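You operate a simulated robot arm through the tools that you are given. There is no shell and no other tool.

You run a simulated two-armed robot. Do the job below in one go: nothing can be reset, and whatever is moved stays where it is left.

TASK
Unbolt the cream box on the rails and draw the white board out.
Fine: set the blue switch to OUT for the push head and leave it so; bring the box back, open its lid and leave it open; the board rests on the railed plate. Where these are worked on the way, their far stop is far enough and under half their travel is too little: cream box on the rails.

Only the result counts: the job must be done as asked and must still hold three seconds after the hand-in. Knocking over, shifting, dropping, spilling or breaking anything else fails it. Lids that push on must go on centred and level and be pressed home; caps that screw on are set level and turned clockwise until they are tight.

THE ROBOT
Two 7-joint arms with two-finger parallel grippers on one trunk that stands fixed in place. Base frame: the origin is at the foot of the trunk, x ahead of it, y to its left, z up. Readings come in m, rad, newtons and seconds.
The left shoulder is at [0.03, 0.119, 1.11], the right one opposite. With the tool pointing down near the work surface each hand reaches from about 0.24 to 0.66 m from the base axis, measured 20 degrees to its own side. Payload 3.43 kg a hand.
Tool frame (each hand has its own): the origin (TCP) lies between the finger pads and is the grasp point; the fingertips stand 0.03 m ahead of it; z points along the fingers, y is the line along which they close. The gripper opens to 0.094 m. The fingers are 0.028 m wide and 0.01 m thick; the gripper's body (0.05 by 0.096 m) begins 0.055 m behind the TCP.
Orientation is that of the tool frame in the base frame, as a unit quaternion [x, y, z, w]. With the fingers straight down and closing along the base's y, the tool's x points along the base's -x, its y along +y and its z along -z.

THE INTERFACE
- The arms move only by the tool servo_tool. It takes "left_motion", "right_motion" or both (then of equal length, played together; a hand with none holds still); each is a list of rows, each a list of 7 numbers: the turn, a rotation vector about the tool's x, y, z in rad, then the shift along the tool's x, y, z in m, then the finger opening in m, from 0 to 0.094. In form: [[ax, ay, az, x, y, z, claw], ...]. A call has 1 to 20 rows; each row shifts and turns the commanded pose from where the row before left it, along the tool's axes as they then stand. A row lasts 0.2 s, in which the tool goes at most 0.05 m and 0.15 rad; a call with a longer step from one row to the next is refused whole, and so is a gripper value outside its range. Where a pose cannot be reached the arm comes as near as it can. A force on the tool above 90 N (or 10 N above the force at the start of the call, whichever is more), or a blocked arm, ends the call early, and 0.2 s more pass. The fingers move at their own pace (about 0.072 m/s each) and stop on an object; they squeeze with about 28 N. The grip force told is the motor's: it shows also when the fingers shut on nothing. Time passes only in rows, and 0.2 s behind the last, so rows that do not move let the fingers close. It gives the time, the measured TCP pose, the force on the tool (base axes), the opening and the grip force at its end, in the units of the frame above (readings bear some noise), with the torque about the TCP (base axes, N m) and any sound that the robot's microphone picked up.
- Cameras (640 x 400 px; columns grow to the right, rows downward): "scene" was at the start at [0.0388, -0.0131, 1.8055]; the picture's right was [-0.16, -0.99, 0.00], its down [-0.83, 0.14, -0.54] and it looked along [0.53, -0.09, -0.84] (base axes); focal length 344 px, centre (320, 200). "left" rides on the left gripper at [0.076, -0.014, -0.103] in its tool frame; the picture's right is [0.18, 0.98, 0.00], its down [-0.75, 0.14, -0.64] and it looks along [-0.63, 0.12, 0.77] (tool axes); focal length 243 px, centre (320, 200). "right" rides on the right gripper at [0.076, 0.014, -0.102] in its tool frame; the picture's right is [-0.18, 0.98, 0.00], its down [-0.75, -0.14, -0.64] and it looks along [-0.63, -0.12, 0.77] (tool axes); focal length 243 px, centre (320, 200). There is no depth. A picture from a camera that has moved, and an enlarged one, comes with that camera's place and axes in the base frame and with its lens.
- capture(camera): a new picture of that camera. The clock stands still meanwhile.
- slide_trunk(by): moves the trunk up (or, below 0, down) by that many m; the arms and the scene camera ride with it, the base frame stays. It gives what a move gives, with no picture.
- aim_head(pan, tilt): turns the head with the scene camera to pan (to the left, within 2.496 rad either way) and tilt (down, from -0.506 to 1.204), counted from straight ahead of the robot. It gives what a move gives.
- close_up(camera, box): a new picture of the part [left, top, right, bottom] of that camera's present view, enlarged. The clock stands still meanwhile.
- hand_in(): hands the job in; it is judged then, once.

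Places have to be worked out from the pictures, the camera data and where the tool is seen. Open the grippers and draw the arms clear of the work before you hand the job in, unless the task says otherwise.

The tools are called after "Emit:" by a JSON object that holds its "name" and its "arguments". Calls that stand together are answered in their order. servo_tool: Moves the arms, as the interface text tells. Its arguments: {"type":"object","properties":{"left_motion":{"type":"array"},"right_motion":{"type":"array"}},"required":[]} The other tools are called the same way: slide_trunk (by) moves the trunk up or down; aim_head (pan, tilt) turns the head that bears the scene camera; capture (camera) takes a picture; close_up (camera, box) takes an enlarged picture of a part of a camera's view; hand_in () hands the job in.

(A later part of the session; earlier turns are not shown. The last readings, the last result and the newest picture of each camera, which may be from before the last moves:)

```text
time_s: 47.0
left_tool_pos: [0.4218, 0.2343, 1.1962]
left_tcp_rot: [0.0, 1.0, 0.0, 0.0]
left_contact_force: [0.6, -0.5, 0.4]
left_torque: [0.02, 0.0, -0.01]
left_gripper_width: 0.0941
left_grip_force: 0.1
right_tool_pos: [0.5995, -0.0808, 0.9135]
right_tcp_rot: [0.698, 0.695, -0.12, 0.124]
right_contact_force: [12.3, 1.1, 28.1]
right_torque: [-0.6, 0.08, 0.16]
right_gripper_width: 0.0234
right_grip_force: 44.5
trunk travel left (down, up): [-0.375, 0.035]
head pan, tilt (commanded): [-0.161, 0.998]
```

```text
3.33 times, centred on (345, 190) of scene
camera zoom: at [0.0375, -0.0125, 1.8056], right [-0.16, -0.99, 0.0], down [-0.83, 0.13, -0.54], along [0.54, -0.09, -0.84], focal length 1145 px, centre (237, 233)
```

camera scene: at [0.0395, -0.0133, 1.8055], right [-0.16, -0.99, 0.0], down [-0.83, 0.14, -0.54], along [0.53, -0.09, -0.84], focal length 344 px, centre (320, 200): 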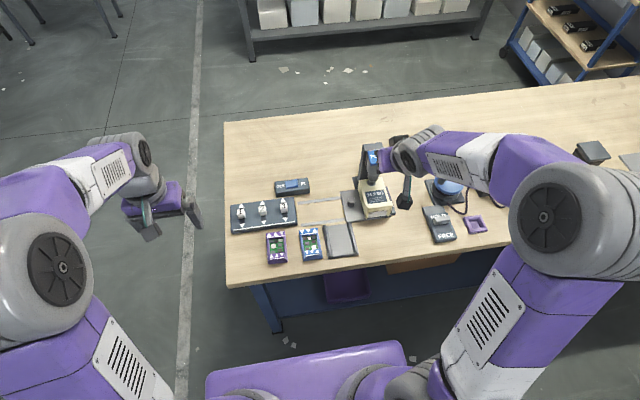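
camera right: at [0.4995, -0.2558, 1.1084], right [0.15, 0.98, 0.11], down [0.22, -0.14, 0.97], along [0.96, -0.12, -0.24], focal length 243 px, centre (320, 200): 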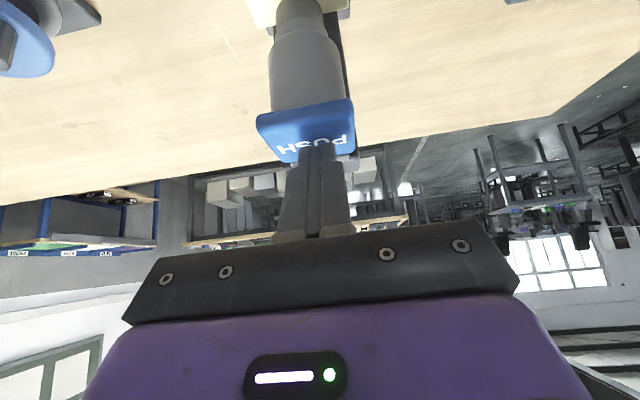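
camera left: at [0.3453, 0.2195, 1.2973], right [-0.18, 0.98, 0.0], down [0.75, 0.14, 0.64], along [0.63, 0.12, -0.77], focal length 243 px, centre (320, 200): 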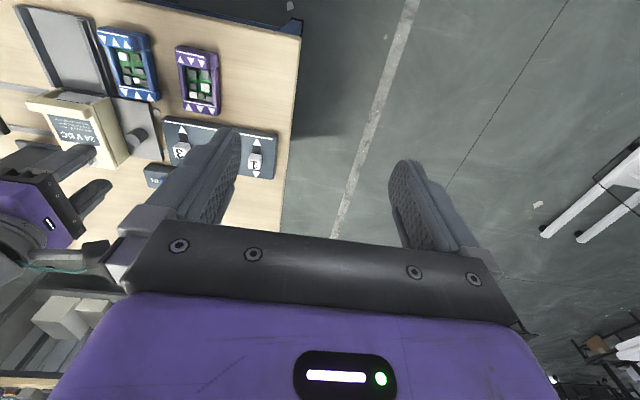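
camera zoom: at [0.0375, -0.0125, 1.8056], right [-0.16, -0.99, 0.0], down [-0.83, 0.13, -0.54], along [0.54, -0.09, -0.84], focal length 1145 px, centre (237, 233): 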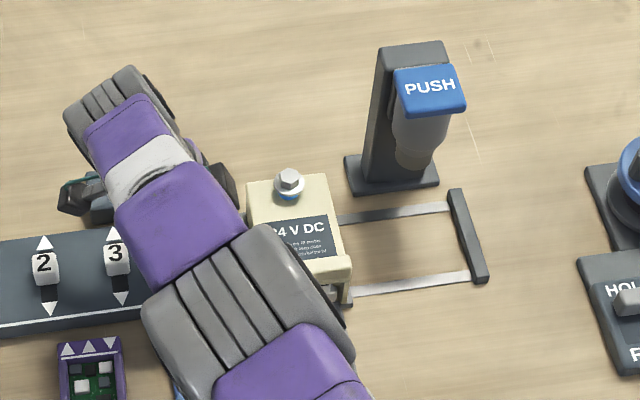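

Nearly home; about 9 mm remains. I ease up slightly and finish toward the start stop in small steps.

Emit:
{"name": "servo_tool", "arguments": {"right_motion": [[0, 0, 0, 0.004, 0, -0.004, 0.0], [0, 0, 0, 0.0047, 0, -0.0017, 0.0], [0, 0, 0, 0.0047, 0, -0.0017, 0.0], [0, 0, 0, 0, 0, 0, 0.0]]}}

Emit:
{"name": "close_up", "arguments": {"camera": "left", "box": [0, 0, 200, 200]}}

```text
time_s: 48.0
left_tool_pos: [0.4228, 0.232, 1.196]
left_tcp_rot: [0.0, 1.0, 0.0, 0.0]
left_contact_force: [0.4, -0.7, 0.1]
left_torque: [0.0, -0.05, -0.01]
left_gripper_width: 0.0939
left_grip_force: 0.1
right_tool_pos: [0.6006, -0.0685, 0.9116]
right_tcp_rot: [0.697, 0.696, -0.123, 0.123]
right_contact_force: [16.5, -4.9, 9.2]
right_torque: [0.99, -0.15, -0.01]
right_gripper_width: 0.0234
right_grip_force: 45.1
trunk travel left (down, up): [-0.375, 0.035]
head pan, tilt (commanded): [-0.161, 0.998]
```

```text
2.00 times, centred on (100, 100) of left
camera zoom: at [0.3468, 0.2188, 1.297], right [-0.18, 0.98, 0.0], down [0.75, 0.14, 0.64], along [0.63, 0.12, -0.77], focal length 485 px, centre (760, 400)
```

zoom: 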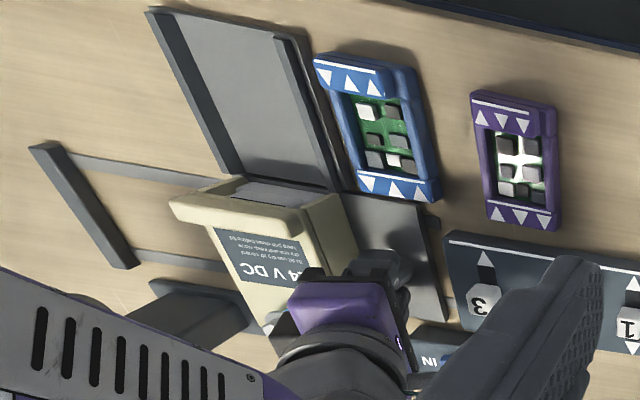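

I'm about back at the starting location. One more small push checks whether it's against the home stop.

Emit:
{"name": "servo_tool", "arguments": {"right_motion": [[0, 0, 0, 0.0047, 0, -0.0017, 0.0], [0, 0, 0, 0.0038, 0, -0.0014, 0.0], [0, 0, 0, 0, 0, 0, 0.0]]}}

Emit:
{"name": "close_up", "arguments": {"camera": "left", "box": [40, 0, 160, 120]}}

```text
time_s: 48.8
left_tool_pos: [0.4232, 0.2307, 1.1962]
left_tcp_rot: [0.0, 1.0, 0.002, 0.0]
left_contact_force: [0.2, -0.2, 0.5]
left_torque: [-0.02, 0.03, 0.02]
left_gripper_width: 0.0941
left_grip_force: 0.1
right_tool_pos: [0.5999, -0.0668, 0.912]
right_tcp_rot: [0.695, 0.696, -0.127, 0.128]
right_contact_force: [13.9, -32.6, 11.7]
right_torque: [-0.49, 0.07, -0.05]
right_gripper_width: 0.0236
right_grip_force: 44.7
trunk travel left (down, up): [-0.375, 0.035]
head pan, tilt (commanded): [-0.161, 0.998]
```

```text
3.33 times, centred on (100, 60) of left
camera zoom: at [0.3462, 0.2156, 1.2978], right [-0.18, 0.98, 0.0], down [0.75, 0.14, 0.64], along [0.63, 0.12, -0.77], focal length 809 px, centre (1053, 667)
```

zoom: 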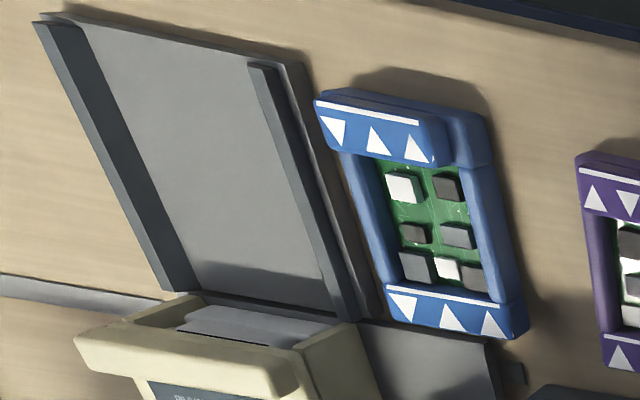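

The −33 N y-force shows the carriage is against its home stop. I release the knob and lift the right hand clear.

Emit:
{"name": "servo_tool", "arguments": {"right_motion": [[0, 0, 0, -0.0047, 0, 0.0017, 0.0], [0, 0, 0, 0, 0, 0, 0.05], [0, 0, 0, 0, 0, 0, 0.05], [0, 0, 0, -0.0069, 0, -0.0188, 0.05], [0, 0, 0, -0.0069, 0, -0.0188, 0.05], [0, 0, 0, -0.0137, 0, -0.0376, 0.05], [0, 0, 0, -0.0137, 0, -0.0376, 0.05], [0, 0, 0, -0.0137, 0, -0.0376, 0.05], [0, 0, 0, -0.0137, 0, -0.0376, 0.05], [0, 0.15, 0, 0, 0, 0, 0.05], [0, 0.15, 0, 0, 0, 0, 0.05], [0, 0.05, 0, 0, 0, 0, 0.05], [0, 0, 0, 0, -0.04, -0.02, 0.05], [0, 0, 0, -0.04, -0.03, 0, 0.05], [0, 0, 0, -0.04, -0.03, 0, 0.05], [0, 0, 0, -0.04, -0.03, 0, 0.05], [0, 0, 0, -0.04, -0.03, 0, 0.05]]}}

Emit:
{"name": "capture", "arguments": {"camera": "scene"}}

Emit:
{"name": "close_up", "arguments": {"camera": "scene", "box": [290, 160, 370, 260]}}

Emit:
{"name": "close_up", "arguments": {"camera": "left", "box": [0, 60, 160, 200]}}

```text
time_s: 52.4
left_tool_pos: [0.4208, 0.2325, 1.1962]
left_tcp_rot: [0.0, 1.0, -0.001, 0.0]
left_contact_force: [-0.3, -0.3, 0.4]
left_torque: [0.01, 0.01, 0.0]
left_gripper_width: 0.094
left_grip_force: 0.1
right_tool_pos: [0.4412, -0.2303, 1.1342]
right_tcp_rot: [0.707, 0.707, 0.001, 0.0]
right_contact_force: [-0.8, 0.3, 0.3]
right_torque: [0.02, -0.01, 0.02]
right_gripper_width: 0.05
right_grip_force: 0.0
trunk travel left (down, up): [-0.375, 0.035]
head pan, tilt (commanded): [-0.161, 0.998]
```

```text
taken
camera scene: at [0.0381, -0.0147, 1.8055], right [-0.16, -0.99, 0.0], down [-0.83, 0.14, -0.54], along [0.53, -0.09, -0.84], focal length 344 px, centre (320, 200)
```

scene: 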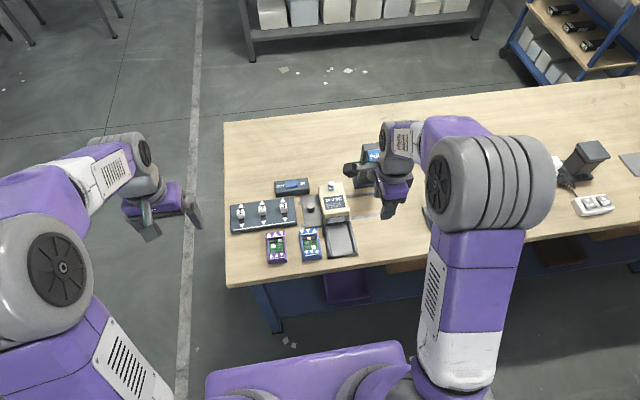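

```text
4.00 times, centred on (330, 210) of scene
camera zoom: at [0.0381, -0.0147, 1.8055], right [-0.16, -0.99, 0.0], down [-0.83, 0.14, -0.54], along [0.53, -0.09, -0.84], focal length 1374 px, centre (280, 160)
```

zoom: 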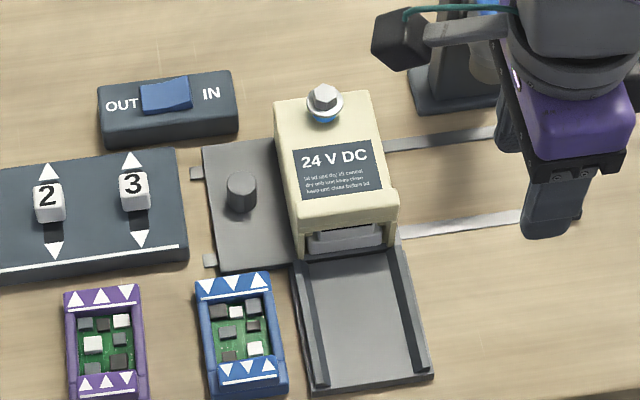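

```text
2.86 times, centred on (80, 130) of left
camera zoom: at [0.3451, 0.2183, 1.2976], right [-0.18, 0.98, 0.0], down [0.75, 0.14, 0.64], along [0.63, 0.12, -0.77], focal length 693 px, centre (1006, 400)
```

zoom: 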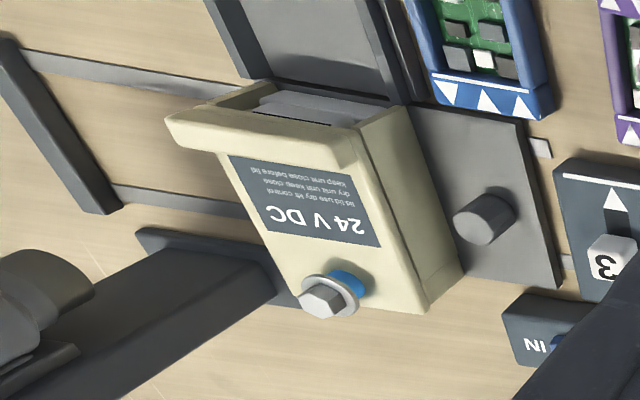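

The bolt stands proud with its blue collar and the box is home. I turn the right hand back to default yaw, and bring the left hand to the left side as an observer of the lid and hinge.

Emit:
{"name": "servo_tool", "arguments": {"left_motion": [[0, 0, 0.145, 0, 0, 0, 0.094], [0, 0, 0.145, 0, 0, 0, 0.094], [0, 0, 0.145, 0, 0, 0, 0.094], [0, 0, 0.145, 0, 0, 0, 0.094], [0, 0, 0.145, 0, 0, 0, 0.094], [0, 0, 0.145, 0, 0, 0, 0.094], [0, 0, 0.145, 0, 0, 0, 0.094], [0, 0, 0.145, 0, 0, 0, 0.094], [0, 0, 0.145, 0, 0, 0, 0.094], [0, 0, 0.145, 0, 0, 0, 0.094], [0, 0, 0.1208, 0, 0, 0, 0.094], [0, 0, 0, -0.0225, 0.028, 0.0292, 0.094], [0, 0, 0, -0.0225, 0.028, 0.0292, 0.094], [0, 0, 0, -0.0225, 0.028, 0.0292, 0.094], [0, 0, 0, -0.0225, 0.028, 0.0292, 0.094], [0, 0, 0, -0.0225, 0.028, 0.0292, 0.094], [0, -0.15, 0, 0, 0, 0, 0.094], [0, -0.15, 0, 0, 0, 0, 0.094], [0, -0.15, 0, 0, 0, 0, 0.094]], "right_motion": [[0, 0, -0.145, 0, 0, 0, 0.094], [0, 0, -0.145, 0, 0, 0, 0.094], [0, 0, -0.145, 0, 0, 0, 0.094], [0, 0, -0.145, 0, 0, 0, 0.094], [0, 0, -0.145, 0, 0, 0, 0.094], [0, 0, -0.145, 0, 0, 0, 0.094], [0, 0, -0.145, 0, 0, 0, 0.094], [0, 0, -0.145, 0, 0, 0, 0.094], [0, 0, -0.145, 0, 0, 0, 0.094], [0, 0, -0.145, 0, 0, 0, 0.094], [0, 0, -0.1208, 0, 0, 0, 0.094], [0, 0, 0, 0, 0, 0, 0.094], [0, 0, 0, 0, 0, 0, 0.094], [0, 0, 0, 0, 0, 0, 0.094], [0, 0, 0, 0, 0, 0, 0.094], [0, 0, 0, 0, 0, 0, 0.094], [0, 0, 0, 0, 0, 0, 0.094], [0, 0, 0, 0, 0, 0, 0.094], [0, 0, 0, 0, 0, 0, 0.094]]}}

Emit:
{"name": "capture", "arguments": {"camera": "left"}}

Emit:
{"name": "capture", "arguments": {"camera": "right"}}

Emit:
{"name": "capture", "arguments": {"camera": "scene"}}

```text
time_s: 56.4
left_tool_pos: [0.5641, 0.1225, 1.051]
left_tcp_rot: [0.69, 0.688, -0.159, 0.159]
left_contact_force: [1.0, -0.5, -0.1]
left_torque: [-0.01, 0.0, -0.01]
left_gripper_width: 0.0942
left_grip_force: 0.0
right_tool_pos: [0.4397, -0.2219, 1.1336]
right_tcp_rot: [-0.001, 1.0, 0.0, 0.0]
right_contact_force: [0.2, 0.2, 0.2]
right_torque: [-0.02, 0.0, -0.01]
right_gripper_width: 0.0943
right_grip_force: 0.0
trunk travel left (down, up): [-0.375, 0.035]
head pan, tilt (commanded): [-0.161, 0.998]
```

```text
taken
camera left: at [0.5483, 0.2353, 1.1098], right [0.98, 0.16, -0.08], down [0.14, -0.4, 0.91], along [0.12, -0.9, -0.41], focal length 243 px, centre (320, 200)
```

left: 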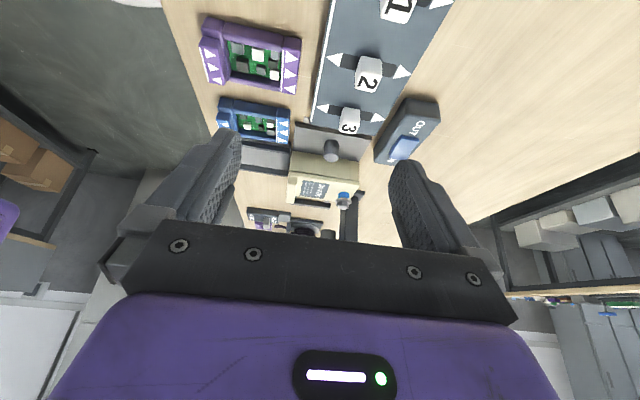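

```text
taken
camera right: at [0.3619, -0.2074, 1.2342], right [0.18, 0.98, 0.0], down [0.75, -0.14, 0.64], along [0.63, -0.12, -0.77], focal length 243 px, centre (320, 200)
```

right: 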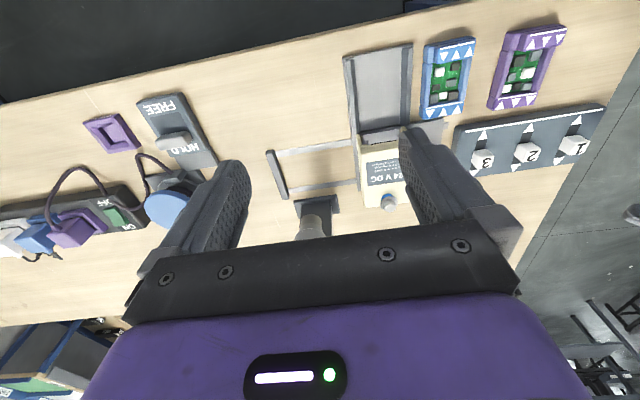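

```text
taken
camera scene: at [0.0388, -0.0114, 1.8055], right [-0.16, -0.99, 0.0], down [-0.83, 0.13, -0.54], along [0.53, -0.09, -0.84], focal length 344 px, centre (320, 200)
```

scene: 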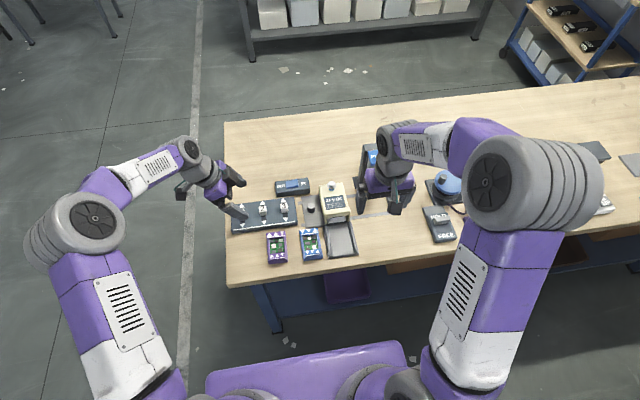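

The left camera now sees the box from its left side. I zoom in on it from both hands.

Emit:
{"name": "close_up", "arguments": {"camera": "left", "box": [240, 120, 400, 230]}}

Emit:
{"name": "close_up", "arguments": {"camera": "right", "box": [330, 100, 430, 220]}}

```text
3.64 times, centred on (320, 175) of left
camera zoom: at [0.5483, 0.2353, 1.1098], right [0.98, 0.16, -0.08], down [0.14, -0.4, 0.91], along [0.12, -0.9, -0.41], focal length 882 px, centre (320, 291)
```

zoom: 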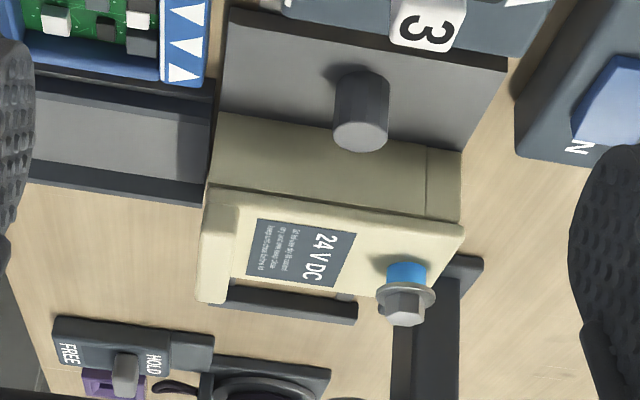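

```text
3.33 times, centred on (380, 160) of right
camera zoom: at [0.3619, -0.2074, 1.2342], right [0.18, 0.98, 0.0], down [0.75, -0.14, 0.64], along [0.63, -0.12, -0.77], focal length 809 px, centre (120, 333)
```

zoom: 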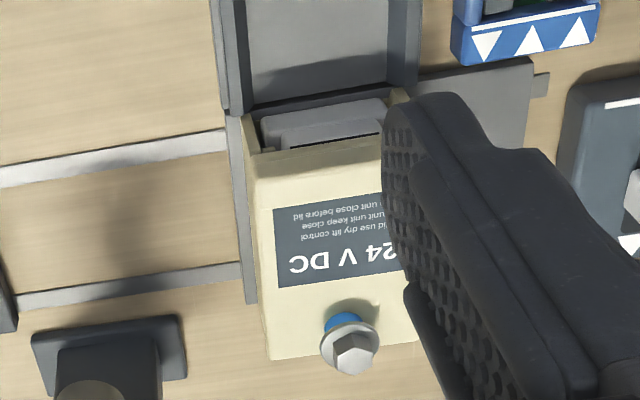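

Using the left view, the box body spans x≈0.540–0.654, the lid seam is at z≈0.91 and its top at ≈0.92. I zoom in further to see the lip and hinge details.

Emit:
{"name": "close_up", "arguments": {"camera": "left", "box": [280, 145, 340, 215]}}

Emit:
{"name": "close_up", "arguments": {"camera": "left", "box": [320, 145, 380, 215]}}

Emit:
{"name": "close_up", "arguments": {"camera": "scene", "box": [310, 180, 360, 220]}}

Emit:
{"name": "close_up", "arguments": {"camera": "scene", "box": [315, 205, 365, 245]}}

```text
5.71 times, centred on (310, 180) of left
camera zoom: at [0.5483, 0.2353, 1.1098], right [0.98, 0.16, -0.08], down [0.14, -0.4, 0.91], along [0.12, -0.9, -0.41], focal length 1386 px, centre (377, 314)
```

zoom: 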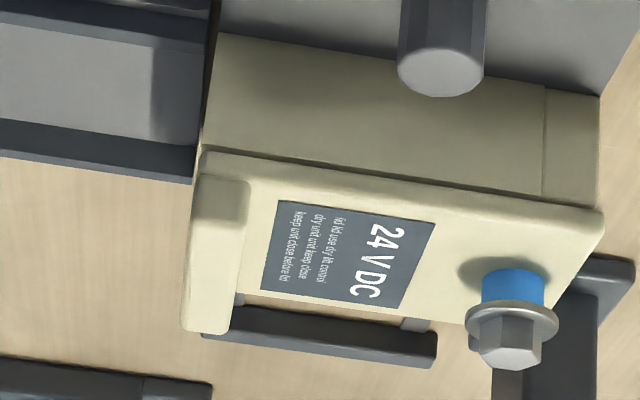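

```text
5.71 times, centred on (350, 180) of left
camera zoom: at [0.5483, 0.2353, 1.1098], right [0.98, 0.16, -0.08], down [0.14, -0.4, 0.91], along [0.12, -0.9, -0.41], focal length 1386 px, centre (149, 314)
```

zoom: 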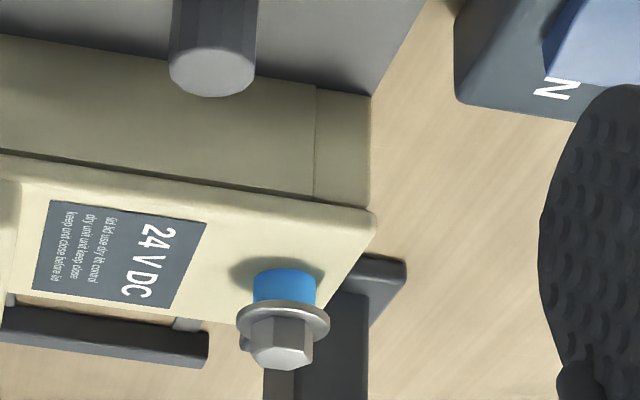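

```text
10.00 times, centred on (335, 200) of scene
camera zoom: at [0.0388, -0.0114, 1.8055], right [-0.16, -0.99, 0.0], down [-0.83, 0.13, -0.54], along [0.53, -0.09, -0.84], focal length 3436 px, centre (170, 200)
```

zoom: 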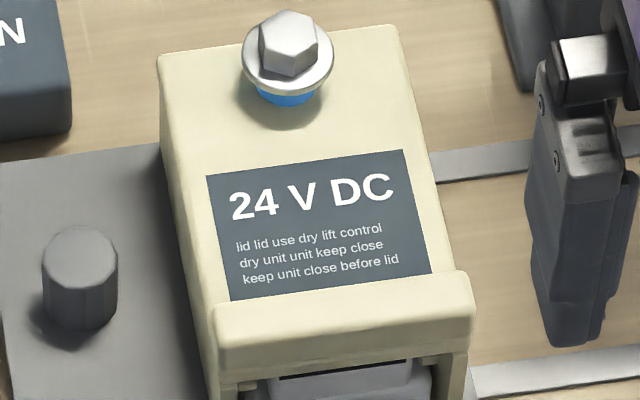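

```text
10.00 times, centred on (340, 225) of scene
camera zoom: at [0.0388, -0.0114, 1.8055], right [-0.16, -0.99, 0.0], down [-0.83, 0.13, -0.54], along [0.53, -0.09, -0.84], focal length 3436 px, centre (120, -50)
```

zoom: 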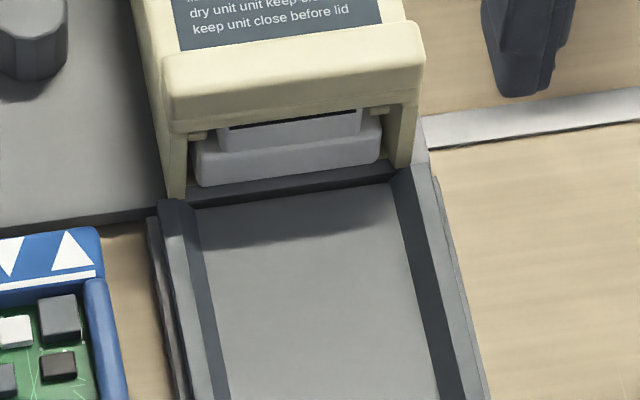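

The lip is a raised bar about 8 cm wide (y≈−0.187…−0.107, x≈0.54–0.555, top z≈0.933) at the lid's front. I hover the right hand, fully open, above it to line up.

Emit:
{"name": "servo_tool", "arguments": {"right_motion": [[0, 0, 0, -0.0268, 0.019, 0.026, 0.094], [0, 0, 0, -0.0268, 0.019, 0.026, 0.094], [0, 0, 0, -0.0268, 0.019, 0.026, 0.094], [0, 0, 0, -0.0268, 0.019, 0.026, 0.094], [0, 0, 0, 0, 0, 0, 0.094]]}}

Emit:
{"name": "capture", "arguments": {"camera": "right"}}

Emit:
{"name": "close_up", "arguments": {"camera": "right", "box": [220, 40, 420, 190]}}

Emit:
{"name": "close_up", "arguments": {"camera": "left", "box": [240, 120, 400, 230]}}

```text
time_s: 57.6
left_tool_pos: [0.5622, 0.1201, 1.0525]
left_tcp_rot: [0.69, 0.689, -0.157, 0.157]
left_contact_force: [-0.1, 0.0, 0.3]
left_torque: [0.02, -0.01, 0.02]
left_gripper_width: 0.0939
left_grip_force: 0.1
right_tool_pos: [0.5459, -0.1471, 1.0315]
right_tcp_rot: [0.0, 1.0, 0.0, 0.0]
right_contact_force: [0.4, 0.0, -0.3]
right_torque: [-0.01, 0.02, 0.03]
right_gripper_width: 0.0939
right_grip_force: 0.0
trunk travel left (down, up): [-0.375, 0.035]
head pan, tilt (commanded): [-0.161, 0.998]
```

```text
taken
camera right: at [0.469, -0.1319, 1.132], right [0.18, 0.98, 0.0], down [0.75, -0.14, 0.64], along [0.63, -0.12, -0.77], focal length 243 px, centre (320, 200)
```

right: 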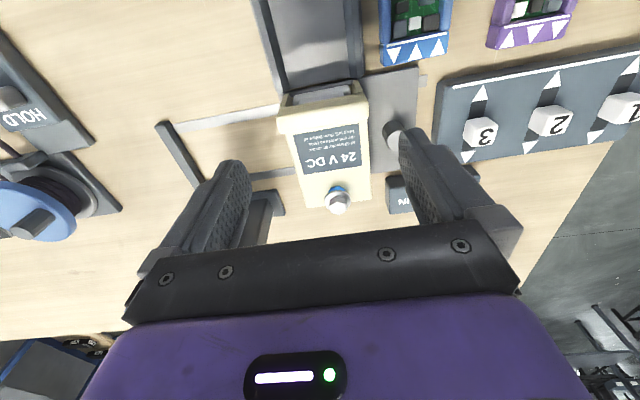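

```text
2.67 times, centred on (320, 115) of right
camera zoom: at [0.469, -0.1319, 1.132], right [0.18, 0.98, 0.0], down [0.75, -0.14, 0.64], along [0.63, -0.12, -0.77], focal length 647 px, centre (320, 427)
```

zoom: 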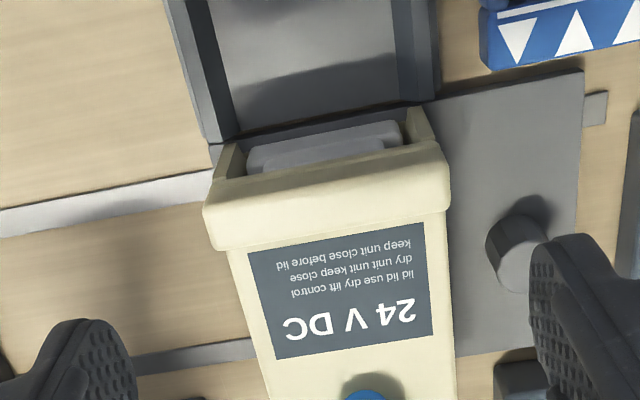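

```text
3.64 times, centred on (320, 175) of left
camera zoom: at [0.5475, 0.2342, 1.1106], right [0.98, 0.17, -0.08], down [0.14, -0.4, 0.91], along [0.12, -0.9, -0.42], focal length 882 px, centre (320, 291)
```

zoom: 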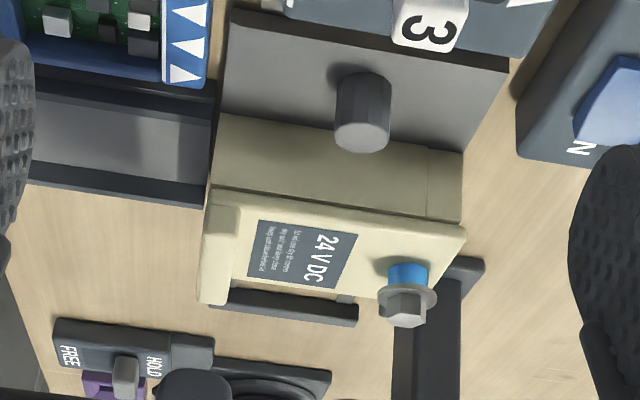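

The lip spans y≈−0.182…−0.106 (centre −0.144), fitting within my open fingers. I shift 3 mm to +y and descend so the tips reach the lip ends.

Emit:
{"name": "servo_tool", "arguments": {"right_motion": [[0, 0, 0, 0, 0.003, 0.025, 0.094], [0, 0, 0, 0, 0, 0.025, 0.094], [0, 0, 0, 0, 0, 0.025, 0.094], [0, 0, 0, 0, 0, 0.01, 0.094], [0, 0, 0, 0, 0, 0, 0.094]]}}

Emit:
{"name": "close_up", "arguments": {"camera": "right", "box": [200, 20, 440, 230]}}

Emit:
{"name": "close_up", "arguments": {"camera": "left", "box": [260, 130, 380, 220]}}

```text
time_s: 58.8
left_tool_pos: [0.5629, 0.1209, 1.0521]
left_tcp_rot: [0.689, 0.69, -0.157, 0.157]
left_contact_force: [-0.1, 0.4, -0.5]
left_torque: [-0.01, 0.01, 0.0]
left_gripper_width: 0.0941
left_grip_force: 0.1
right_tool_pos: [0.5463, -0.1447, 0.9433]
right_tcp_rot: [0.0, 1.0, 0.0, 0.0]
right_contact_force: [-0.1, 1.1, -1.0]
right_torque: [0.03, -0.05, -0.02]
right_gripper_width: 0.0942
right_grip_force: 0.0
trunk travel left (down, up): [-0.375, 0.035]
head pan, tilt (commanded): [-0.161, 0.998]
```

```text
1.90 times, centred on (320, 125) of right
camera zoom: at [0.4694, -0.1297, 1.045], right [0.18, 0.98, 0.0], down [0.75, -0.14, 0.64], along [0.63, -0.12, -0.77], focal length 462 px, centre (320, 343)
```

zoom: 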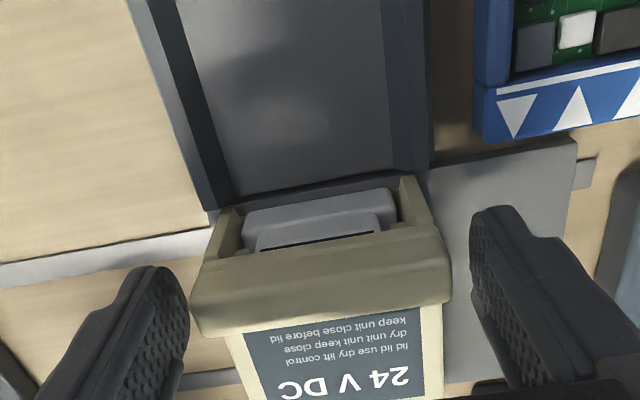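

```text
4.44 times, centred on (320, 175) of left
camera zoom: at [0.5484, 0.2346, 1.11], right [0.98, 0.17, -0.08], down [0.14, -0.4, 0.91], along [0.12, -0.9, -0.42], focal length 1078 px, centre (320, 311)
```

zoom: 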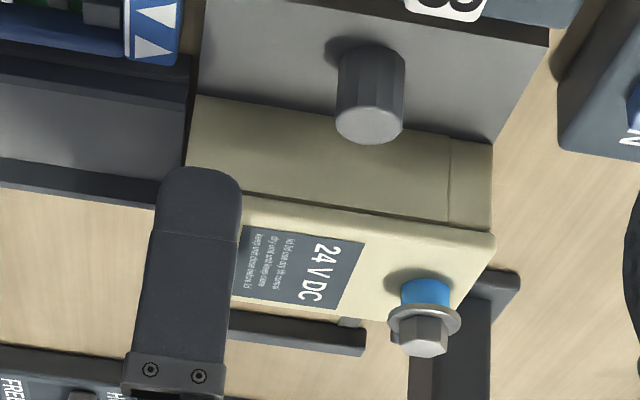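

The fingers straddle the lip ends. I close on the lip and check the grip width.

Emit:
{"name": "servo_tool", "arguments": {"right_motion": [[0, 0, 0, 0, 0, 0, 0.07], [0, 0, 0, 0, 0, 0, 0.06], [0, 0, 0, 0, 0, 0, 0.06], [0, 0, 0, 0, 0, 0, 0.06]]}}

Emit:
{"name": "close_up", "arguments": {"camera": "right", "box": [200, 20, 440, 230]}}

```text
time_s: 59.8
left_tool_pos: [0.5626, 0.1212, 1.0519]
left_tcp_rot: [0.689, 0.689, -0.157, 0.159]
left_contact_force: [-0.7, -0.2, 1.0]
left_torque: [0.0, -0.02, 0.0]
left_gripper_width: 0.094
left_grip_force: 0.1
right_tool_pos: [0.5462, -0.1449, 0.9448]
right_tcp_rot: [0.0, 1.0, -0.001, 0.0]
right_contact_force: [-0.5, -2.3, -2.6]
right_torque: [-0.92, -0.65, -0.01]
right_gripper_width: 0.078
right_grip_force: 45.4
trunk travel left (down, up): [-0.375, 0.035]
head pan, tilt (commanded): [-0.161, 0.998]
```

```text
1.90 times, centred on (320, 125) of right
camera zoom: at [0.4693, -0.1301, 1.045], right [0.18, 0.98, 0.0], down [0.75, -0.14, 0.64], along [0.63, -0.12, -0.77], focal length 462 px, centre (320, 343)
```

zoom: 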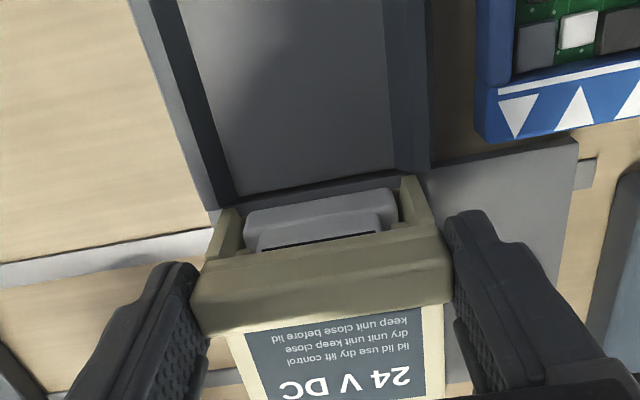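

Gripped at 78 mm. I lift the lip along a small arc (hinge assumed at the rear, x≈0.653, z≈0.91) as a first test.

Emit:
{"name": "servo_tool", "arguments": {"right_motion": [[0, 0, 0, -0.0007, 0, -0.0053, 0.06], [0, 0, 0, -0.001, 0, -0.0053, 0.06], [0, 0, 0, -0.0013, 0, -0.0052, 0.06], [0, 0, 0, -0.0015, 0, -0.0051, 0.06], [0, 0, 0, 0, 0, 0, 0.06]]}}

Emit:
{"name": "close_up", "arguments": {"camera": "left", "box": [260, 130, 380, 220]}}

Emit:
{"name": "close_up", "arguments": {"camera": "right", "box": [200, 20, 440, 230]}}

```text
time_s: 61.0
left_tool_pos: [0.5649, 0.1211, 1.0513]
left_tcp_rot: [0.689, 0.689, -0.158, 0.157]
left_contact_force: [0.0, -0.6, -0.5]
left_torque: [-0.02, 0.0, -0.03]
left_gripper_width: 0.094
left_grip_force: 0.1
right_tool_pos: [0.5519, -0.1453, 0.9615]
right_tcp_rot: [0.0, 1.0, 0.0, -0.003]
right_contact_force: [-3.5, -0.6, -36.2]
right_torque: [-0.01, -0.79, -0.19]
right_gripper_width: 0.0779
right_grip_force: 45.5
trunk travel left (down, up): [-0.375, 0.035]
head pan, tilt (commanded): [-0.161, 0.998]
```

```text
4.44 times, centred on (320, 175) of left
camera zoom: at [0.5504, 0.2337, 1.1089], right [0.98, 0.17, -0.08], down [0.14, -0.4, 0.91], along [0.12, -0.9, -0.42], focal length 1078 px, centre (320, 311)
```

zoom: 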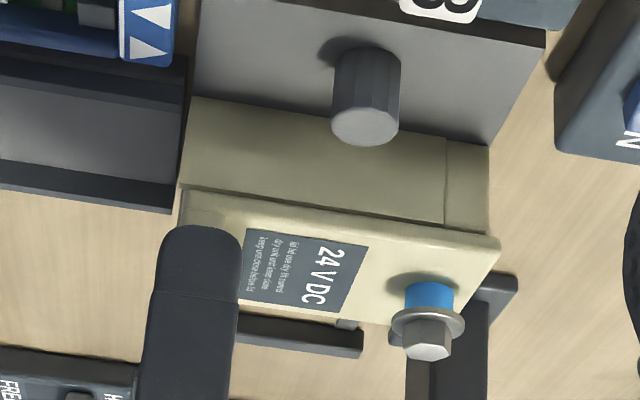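

```text
1.90 times, centred on (320, 125) of right
camera zoom: at [0.4749, -0.1302, 1.0624], right [0.18, 0.98, 0.0], down [0.76, -0.14, 0.64], along [0.63, -0.12, -0.77], focal length 462 px, centre (320, 343)
```

zoom: 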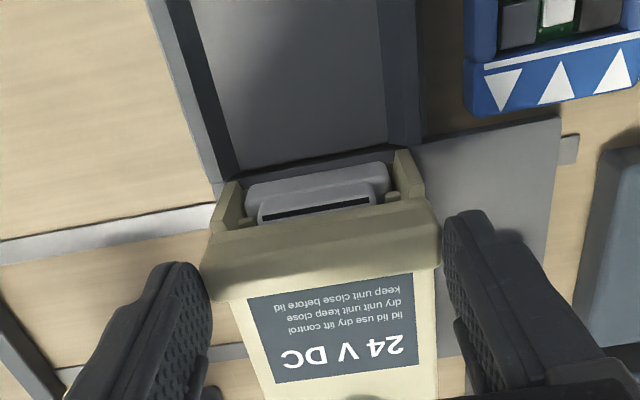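

The pads slid up by 17 mm against a 36 N pull. I look closely to see whether the lid moved at all or only the grip slipped.

Emit:
{"name": "close_up", "arguments": {"camera": "left", "box": [275, 150, 335, 195]}}

Emit:
{"name": "close_up", "arguments": {"camera": "right", "box": [260, 70, 380, 170]}}

Emit:
{"name": "close_up", "arguments": {"camera": "scene", "box": [300, 180, 370, 240]}}

```text
8.89 times, centred on (305, 172) of left
camera zoom: at [0.5504, 0.2337, 1.1089], right [0.98, 0.17, -0.08], down [0.14, -0.4, 0.91], along [0.12, -0.9, -0.42], focal length 2157 px, centre (453, 444)
```

zoom: 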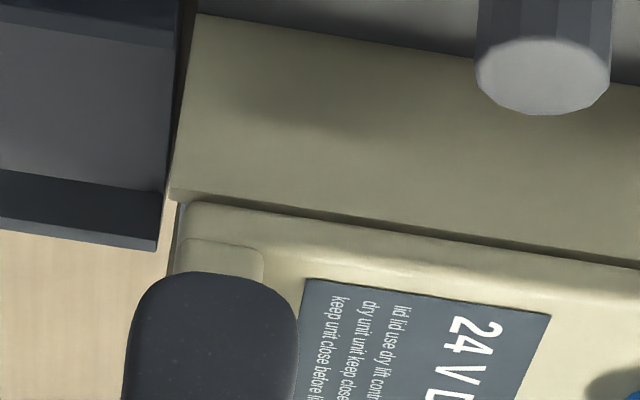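

```text
4.00 times, centred on (320, 120) of right
camera zoom: at [0.4749, -0.1302, 1.0624], right [0.18, 0.98, 0.0], down [0.76, -0.14, 0.64], along [0.63, -0.12, -0.77], focal length 970 px, centre (320, 520)
```

zoom: 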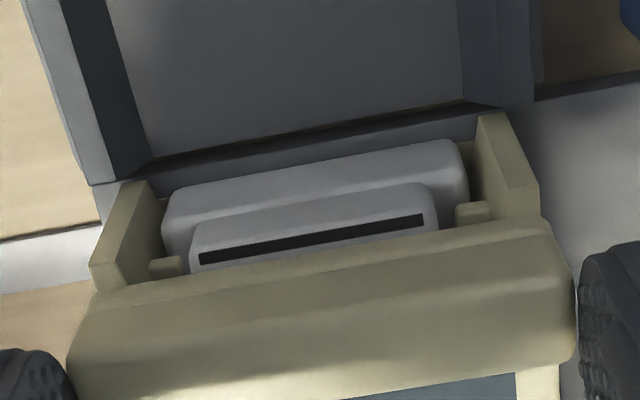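

```text
6.67 times, centred on (335, 210) of scene
camera zoom: at [0.0425, -0.0146, 1.8052], right [-0.16, -0.99, 0.0], down [-0.83, 0.14, -0.54], along [0.53, -0.09, -0.84], focal length 2291 px, centre (220, 133)
```

zoom: 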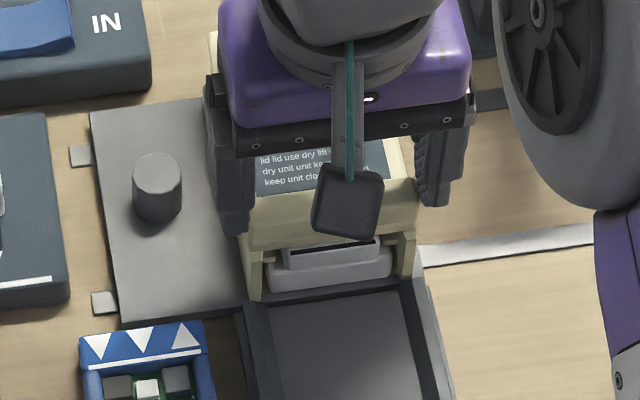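

The lid has in fact opened slightly (a wedge gap at the front), though the pads slipped. I release to see whether it stays, then re-grip lower.

Emit:
{"name": "servo_tool", "arguments": {"right_motion": [[0, 0, 0, 0, 0, 0, 0.094], [0, 0, 0, 0, 0, 0, 0.094]]}}

Emit:
{"name": "close_up", "arguments": {"camera": "left", "box": [275, 150, 335, 195]}}

Emit:
{"name": "close_up", "arguments": {"camera": "right", "box": [260, 70, 380, 170]}}

```text
time_s: 61.6
left_tool_pos: [0.5629, 0.1208, 1.0522]
left_tcp_rot: [0.689, 0.689, -0.158, 0.158]
left_contact_force: [0.2, 0.2, -0.7]
left_torque: [0.01, 0.0, 0.0]
left_gripper_width: 0.0938
left_grip_force: 0.0
right_tool_pos: [0.5514, -0.1436, 0.9663]
right_tcp_rot: [0.0, 1.0, 0.0, 0.001]
right_contact_force: [-0.2, -0.5, 0.3]
right_torque: [-0.04, -0.01, 0.01]
right_gripper_width: 0.0944
right_grip_force: 0.0
trunk travel left (down, up): [-0.375, 0.035]
head pan, tilt (commanded): [-0.161, 0.998]
```

```text
8.89 times, centred on (305, 172) of left
camera zoom: at [0.5483, 0.2346, 1.1101], right [0.98, 0.17, -0.08], down [0.14, -0.4, 0.91], along [0.12, -0.9, -0.42], focal length 2157 px, centre (453, 444)
```

zoom: 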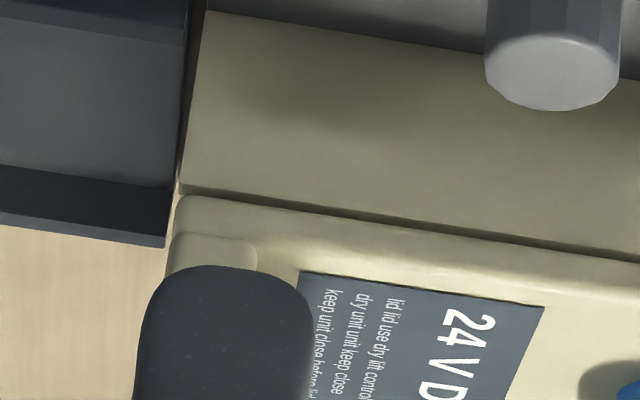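

```text
4.00 times, centred on (320, 120) of right
camera zoom: at [0.4743, -0.1293, 1.0661], right [0.18, 0.98, 0.0], down [0.75, -0.14, 0.64], along [0.63, -0.12, -0.77], focal length 970 px, centre (320, 520)
```

zoom: 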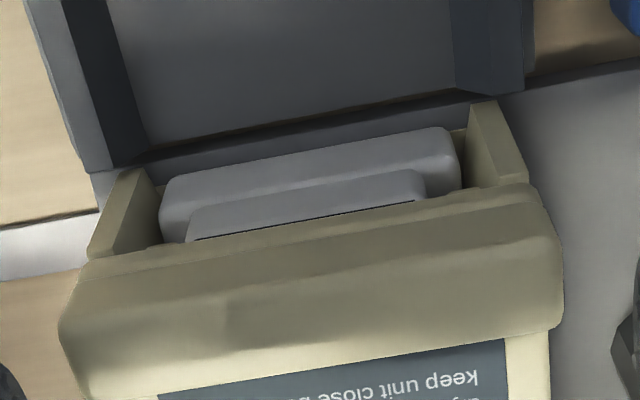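

On release the lid snapped back shut, so there's a stiff catch needing more force than my side friction. I back off to the front and look into the opening for a way to lift from under the lip.

Emit:
{"name": "servo_tool", "arguments": {"right_motion": [[0, 0, 0, 0, 0, -0.03, 0.094], [0, 0, 0, 0, 0, -0.03, 0.094], [0, 0, 0, 0.04, 0, 0, 0.094], [0, 0, 0, 0.04, 0, 0, 0.094], [0, 0, 0, 0.04, 0, 0, 0.094], [0, 0, 0, 0.03, 0, 0, 0.094], [0, -0.15, 0, 0, 0, 0, 0.094], [0, -0.15, 0, 0, 0, 0, 0.094], [0, -0.15, 0, 0, 0, 0, 0.094], [0, -0.15, 0, 0, 0, 0, 0.094], [0, -0.15, 0, 0, 0, 0, 0.094], [0, 0, 0, 0, 0, 0, 0.094]]}}

Emit:
{"name": "capture", "arguments": {"camera": "right"}}

Emit:
{"name": "close_up", "arguments": {"camera": "right", "box": [260, 60, 380, 170]}}

```text
time_s: 64.2
left_tool_pos: [0.5623, 0.1215, 1.0522]
left_tcp_rot: [0.689, 0.689, -0.159, 0.158]
left_contact_force: [0.4, -0.5, 0.6]
left_torque: [0.03, 0.0, 0.0]
left_gripper_width: 0.0941
left_grip_force: 0.0
right_tool_pos: [0.3996, -0.1453, 1.025]
right_tcp_rot: [0.0, 0.93, -0.001, 0.367]
right_contact_force: [0.1, -0.3, -0.3]
right_torque: [0.02, 0.0, -0.01]
right_gripper_width: 0.0939
right_grip_force: 0.1
trunk travel left (down, up): [-0.375, 0.035]
head pan, tilt (commanded): [-0.161, 0.998]
```

```text
taken
camera right: at [0.2734, -0.1298, 1.0464], right [0.14, 0.98, 0.12], down [0.11, -0.14, 0.98], along [0.98, -0.12, -0.13], focal length 243 px, centre (320, 200)
```

right: 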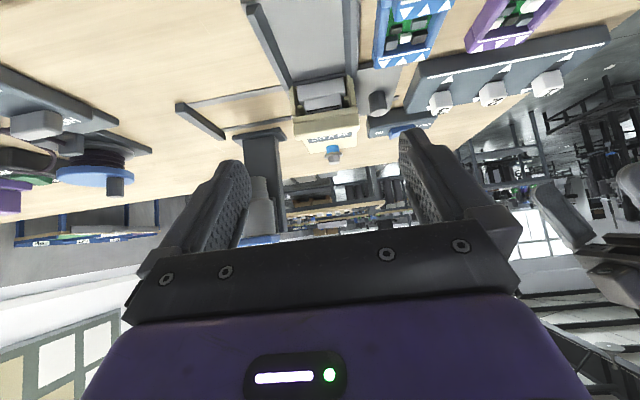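

```text
3.64 times, centred on (320, 115) of right
camera zoom: at [0.2734, -0.1298, 1.0464], right [0.14, 0.98, 0.12], down [0.11, -0.14, 0.98], along [0.98, -0.12, -0.13], focal length 882 px, centre (320, 509)
```

zoom: 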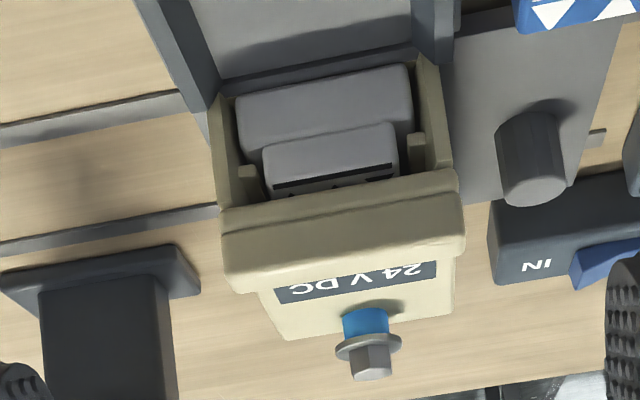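

Emit:
{"name": "close_up", "arguments": {"camera": "right", "box": [295, 70, 355, 125]}}

Emit:
{"name": "close_up", "arguments": {"camera": "right", "box": [280, 100, 370, 170]}}

```text
7.27 times, centred on (325, 98) of right
camera zoom: at [0.2734, -0.1298, 1.0464], right [0.14, 0.98, 0.12], down [0.11, -0.14, 0.98], along [0.98, -0.12, -0.13], focal length 1764 px, centre (284, 946)
```

zoom: 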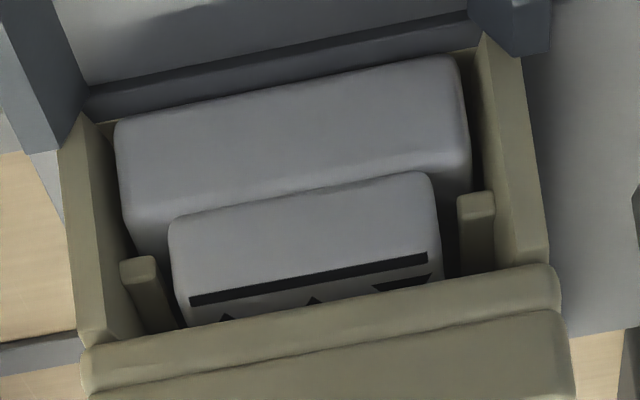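

```text
5.71 times, centred on (325, 135) of right
camera zoom: at [0.2734, -0.1298, 1.0464], right [0.14, 0.98, 0.12], down [0.11, -0.14, 0.98], along [0.98, -0.12, -0.13], focal length 1386 px, centre (291, 571)
```

zoom: 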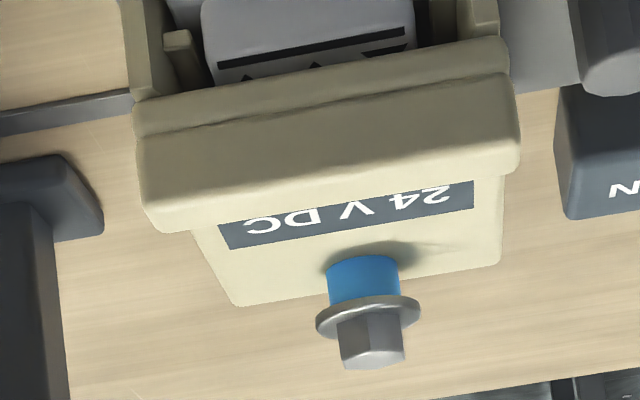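

I can see the white module's front block and cap inside, with about 1 cm between the cap top and the lid's underside edge. I'll lift the lid from under its front edge with shut fingers; first I pitch a bit more and roll the hand a quarter turn so its camera sits at the side.

Emit:
{"name": "servo_tool", "arguments": {"right_motion": [[0, -0.1, 0, 0, 0, 0, 0.0], [0, -0.1, 0, 0, 0, 0, 0.0], [0, 0, 0.145, 0, 0, 0, 0.0], [0, 0, 0.145, 0, 0, 0, 0.0], [0, 0, 0.145, 0, 0, 0, 0.0], [0, 0, 0.145, 0, 0, 0, 0.0], [0, 0, 0.145, 0, 0, 0, 0.0], [0, 0, 0.145, 0, 0, 0, 0.0], [0, 0, 0.145, 0, 0, 0, 0.0], [0, 0, 0.145, 0, 0, 0, 0.0], [0, 0, 0.145, 0, 0, 0, 0.0], [0, 0, 0.145, 0, 0, 0, 0.0], [0, 0, 0.1208, 0, 0, 0, 0.0], [0, 0, 0, 0, 0, 0, 0.0]]}}

Emit:
{"name": "capture", "arguments": {"camera": "left"}}

Emit:
{"name": "capture", "arguments": {"camera": "scene"}}

Emit:
{"name": "capture", "arguments": {"camera": "right"}}

```text
time_s: 67.2
left_tool_pos: [0.5634, 0.1217, 1.052]
left_tcp_rot: [0.688, 0.69, -0.157, 0.158]
left_contact_force: [-0.2, -0.8, -0.2]
left_torque: [-0.03, -0.04, 0.0]
left_gripper_width: 0.0938
left_grip_force: 0.0
right_tool_pos: [0.4112, -0.1428, 1.0198]
right_tcp_rot: [0.63, 0.628, 0.324, 0.323]
right_contact_force: [-0.2, -0.3, 0.2]
right_torque: [0.04, -0.03, 0.02]
right_gripper_width: 0.0
right_grip_force: 27.9
right hand out of reach, approached as far as the arm can: row 1, 2
trunk travel left (down, up): [-0.375, 0.035]
head pan, tilt (commanded): [-0.161, 0.998]
```

```text
taken
camera left: at [0.5483, 0.2347, 1.11], right [0.98, 0.17, -0.08], down [0.14, -0.4, 0.91], along [0.12, -0.9, -0.42], focal length 243 px, centre (320, 200)
```

left: 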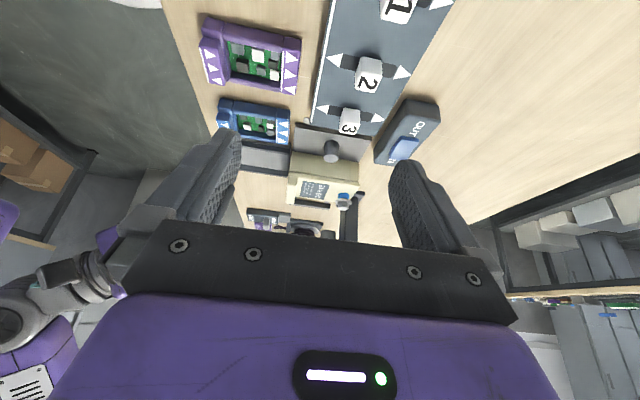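

```text
taken
camera scene: at [0.0389, -0.0129, 1.8055], right [-0.16, -0.99, 0.0], down [-0.83, 0.14, -0.54], along [0.53, -0.09, -0.84], focal length 344 px, centre (320, 200)
```

scene: 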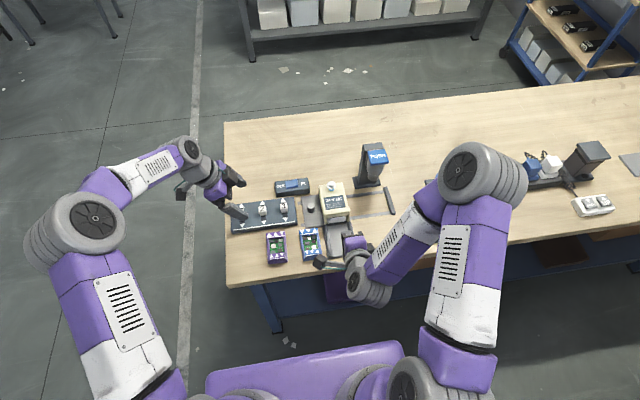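

```text
taken
camera right: at [0.3351, -0.0663, 1.0893], right [0.57, -0.19, 0.8], down [-0.61, -0.75, 0.26], along [0.55, -0.63, -0.54], focal length 243 px, centre (320, 200)
```

right: 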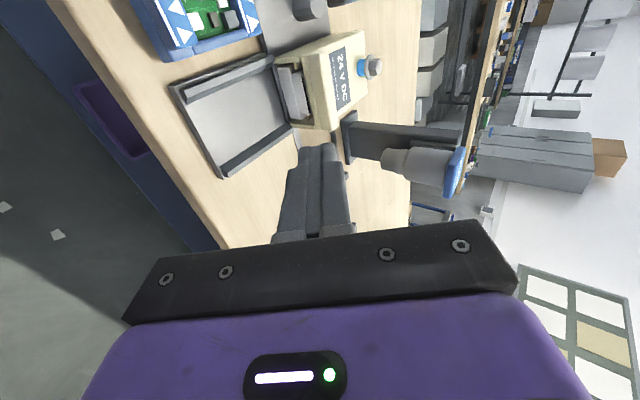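

The hand is at the wanted attitude (fingers 54° forward of straight down, camera to the side). I move to a staging spot in front of and slightly above the lid's front edge.

Emit:
{"name": "servo_tool", "arguments": {"right_motion": [[0, 0, 0, -0.0004, -0.0093, 0.0287, 0.0], [0, 0, 0, -0.0004, -0.0093, 0.0287, 0.0], [0, 0, 0, -0.0004, -0.0093, 0.0287, 0.0], [0, 0, 0, 0, 0, 0, 0.0]]}}

Emit:
{"name": "capture", "arguments": {"camera": "right"}}

Emit:
{"name": "close_up", "arguments": {"camera": "left", "box": [220, 120, 380, 230]}}

Emit:
{"name": "close_up", "arguments": {"camera": "scene", "box": [290, 180, 390, 280]}}

```text
time_s: 68.2
left_tool_pos: [0.5612, 0.1215, 1.0533]
left_tcp_rot: [0.69, 0.688, -0.158, 0.158]
left_contact_force: [0.2, -0.1, 0.2]
left_torque: [0.01, 0.0, -0.02]
left_gripper_width: 0.094
left_grip_force: 0.1
right_tool_pos: [0.4644, -0.1452, 0.9488]
right_tcp_rot: [0.629, 0.629, 0.323, 0.323]
right_contact_force: [-0.1, 0.8, -0.4]
right_torque: [-0.05, -0.04, 0.04]
right_gripper_width: 0.0003
right_grip_force: 28.2
trunk travel left (down, up): [-0.375, 0.035]
head pan, tilt (commanded): [-0.161, 0.998]
```

```text
taken
camera right: at [0.3885, -0.0677, 1.0173], right [0.57, -0.18, 0.8], down [-0.6, -0.75, 0.26], along [0.55, -0.63, -0.54], focal length 243 px, centre (320, 200)
```

right: 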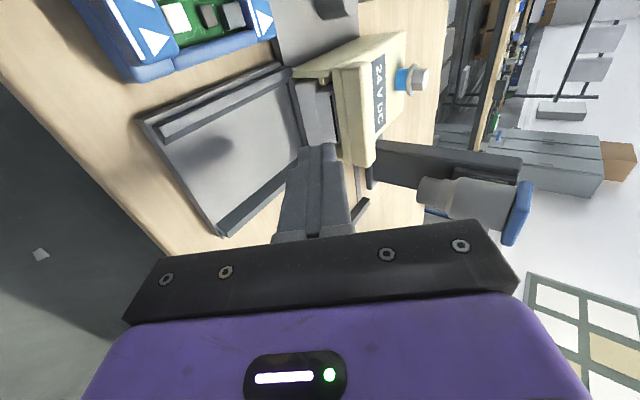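

```text
3.64 times, centred on (300, 175) of left
camera zoom: at [0.5479, 0.2347, 1.1102], right [0.98, 0.17, -0.08], down [0.14, -0.4, 0.91], along [0.12, -0.9, -0.42], focal length 882 px, centre (393, 291)
```

zoom: 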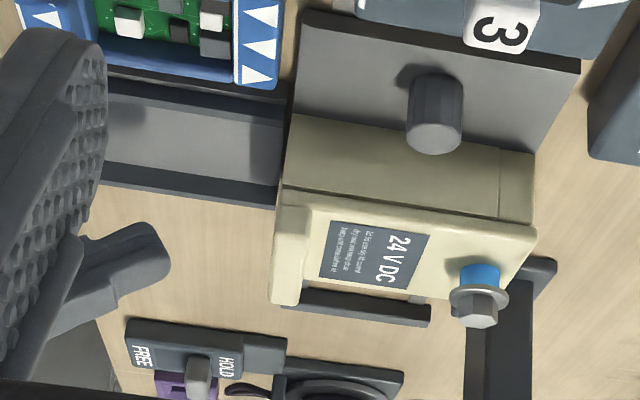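

```text
4.00 times, centred on (340, 230) of scene
camera zoom: at [0.0382, -0.0129, 1.8055], right [-0.16, -0.99, 0.0], down [-0.83, 0.13, -0.54], along [0.53, -0.09, -0.84], focal length 1374 px, centre (240, 80)
```

zoom: 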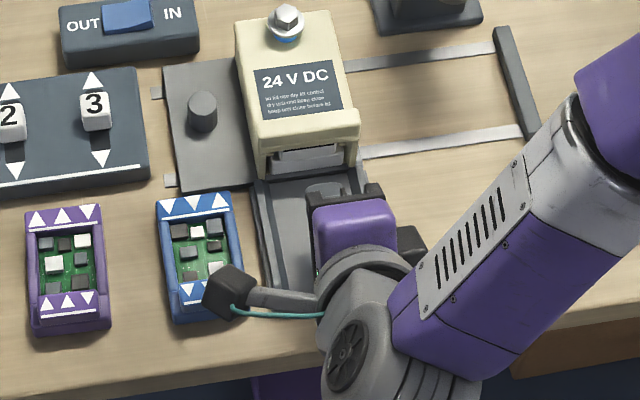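

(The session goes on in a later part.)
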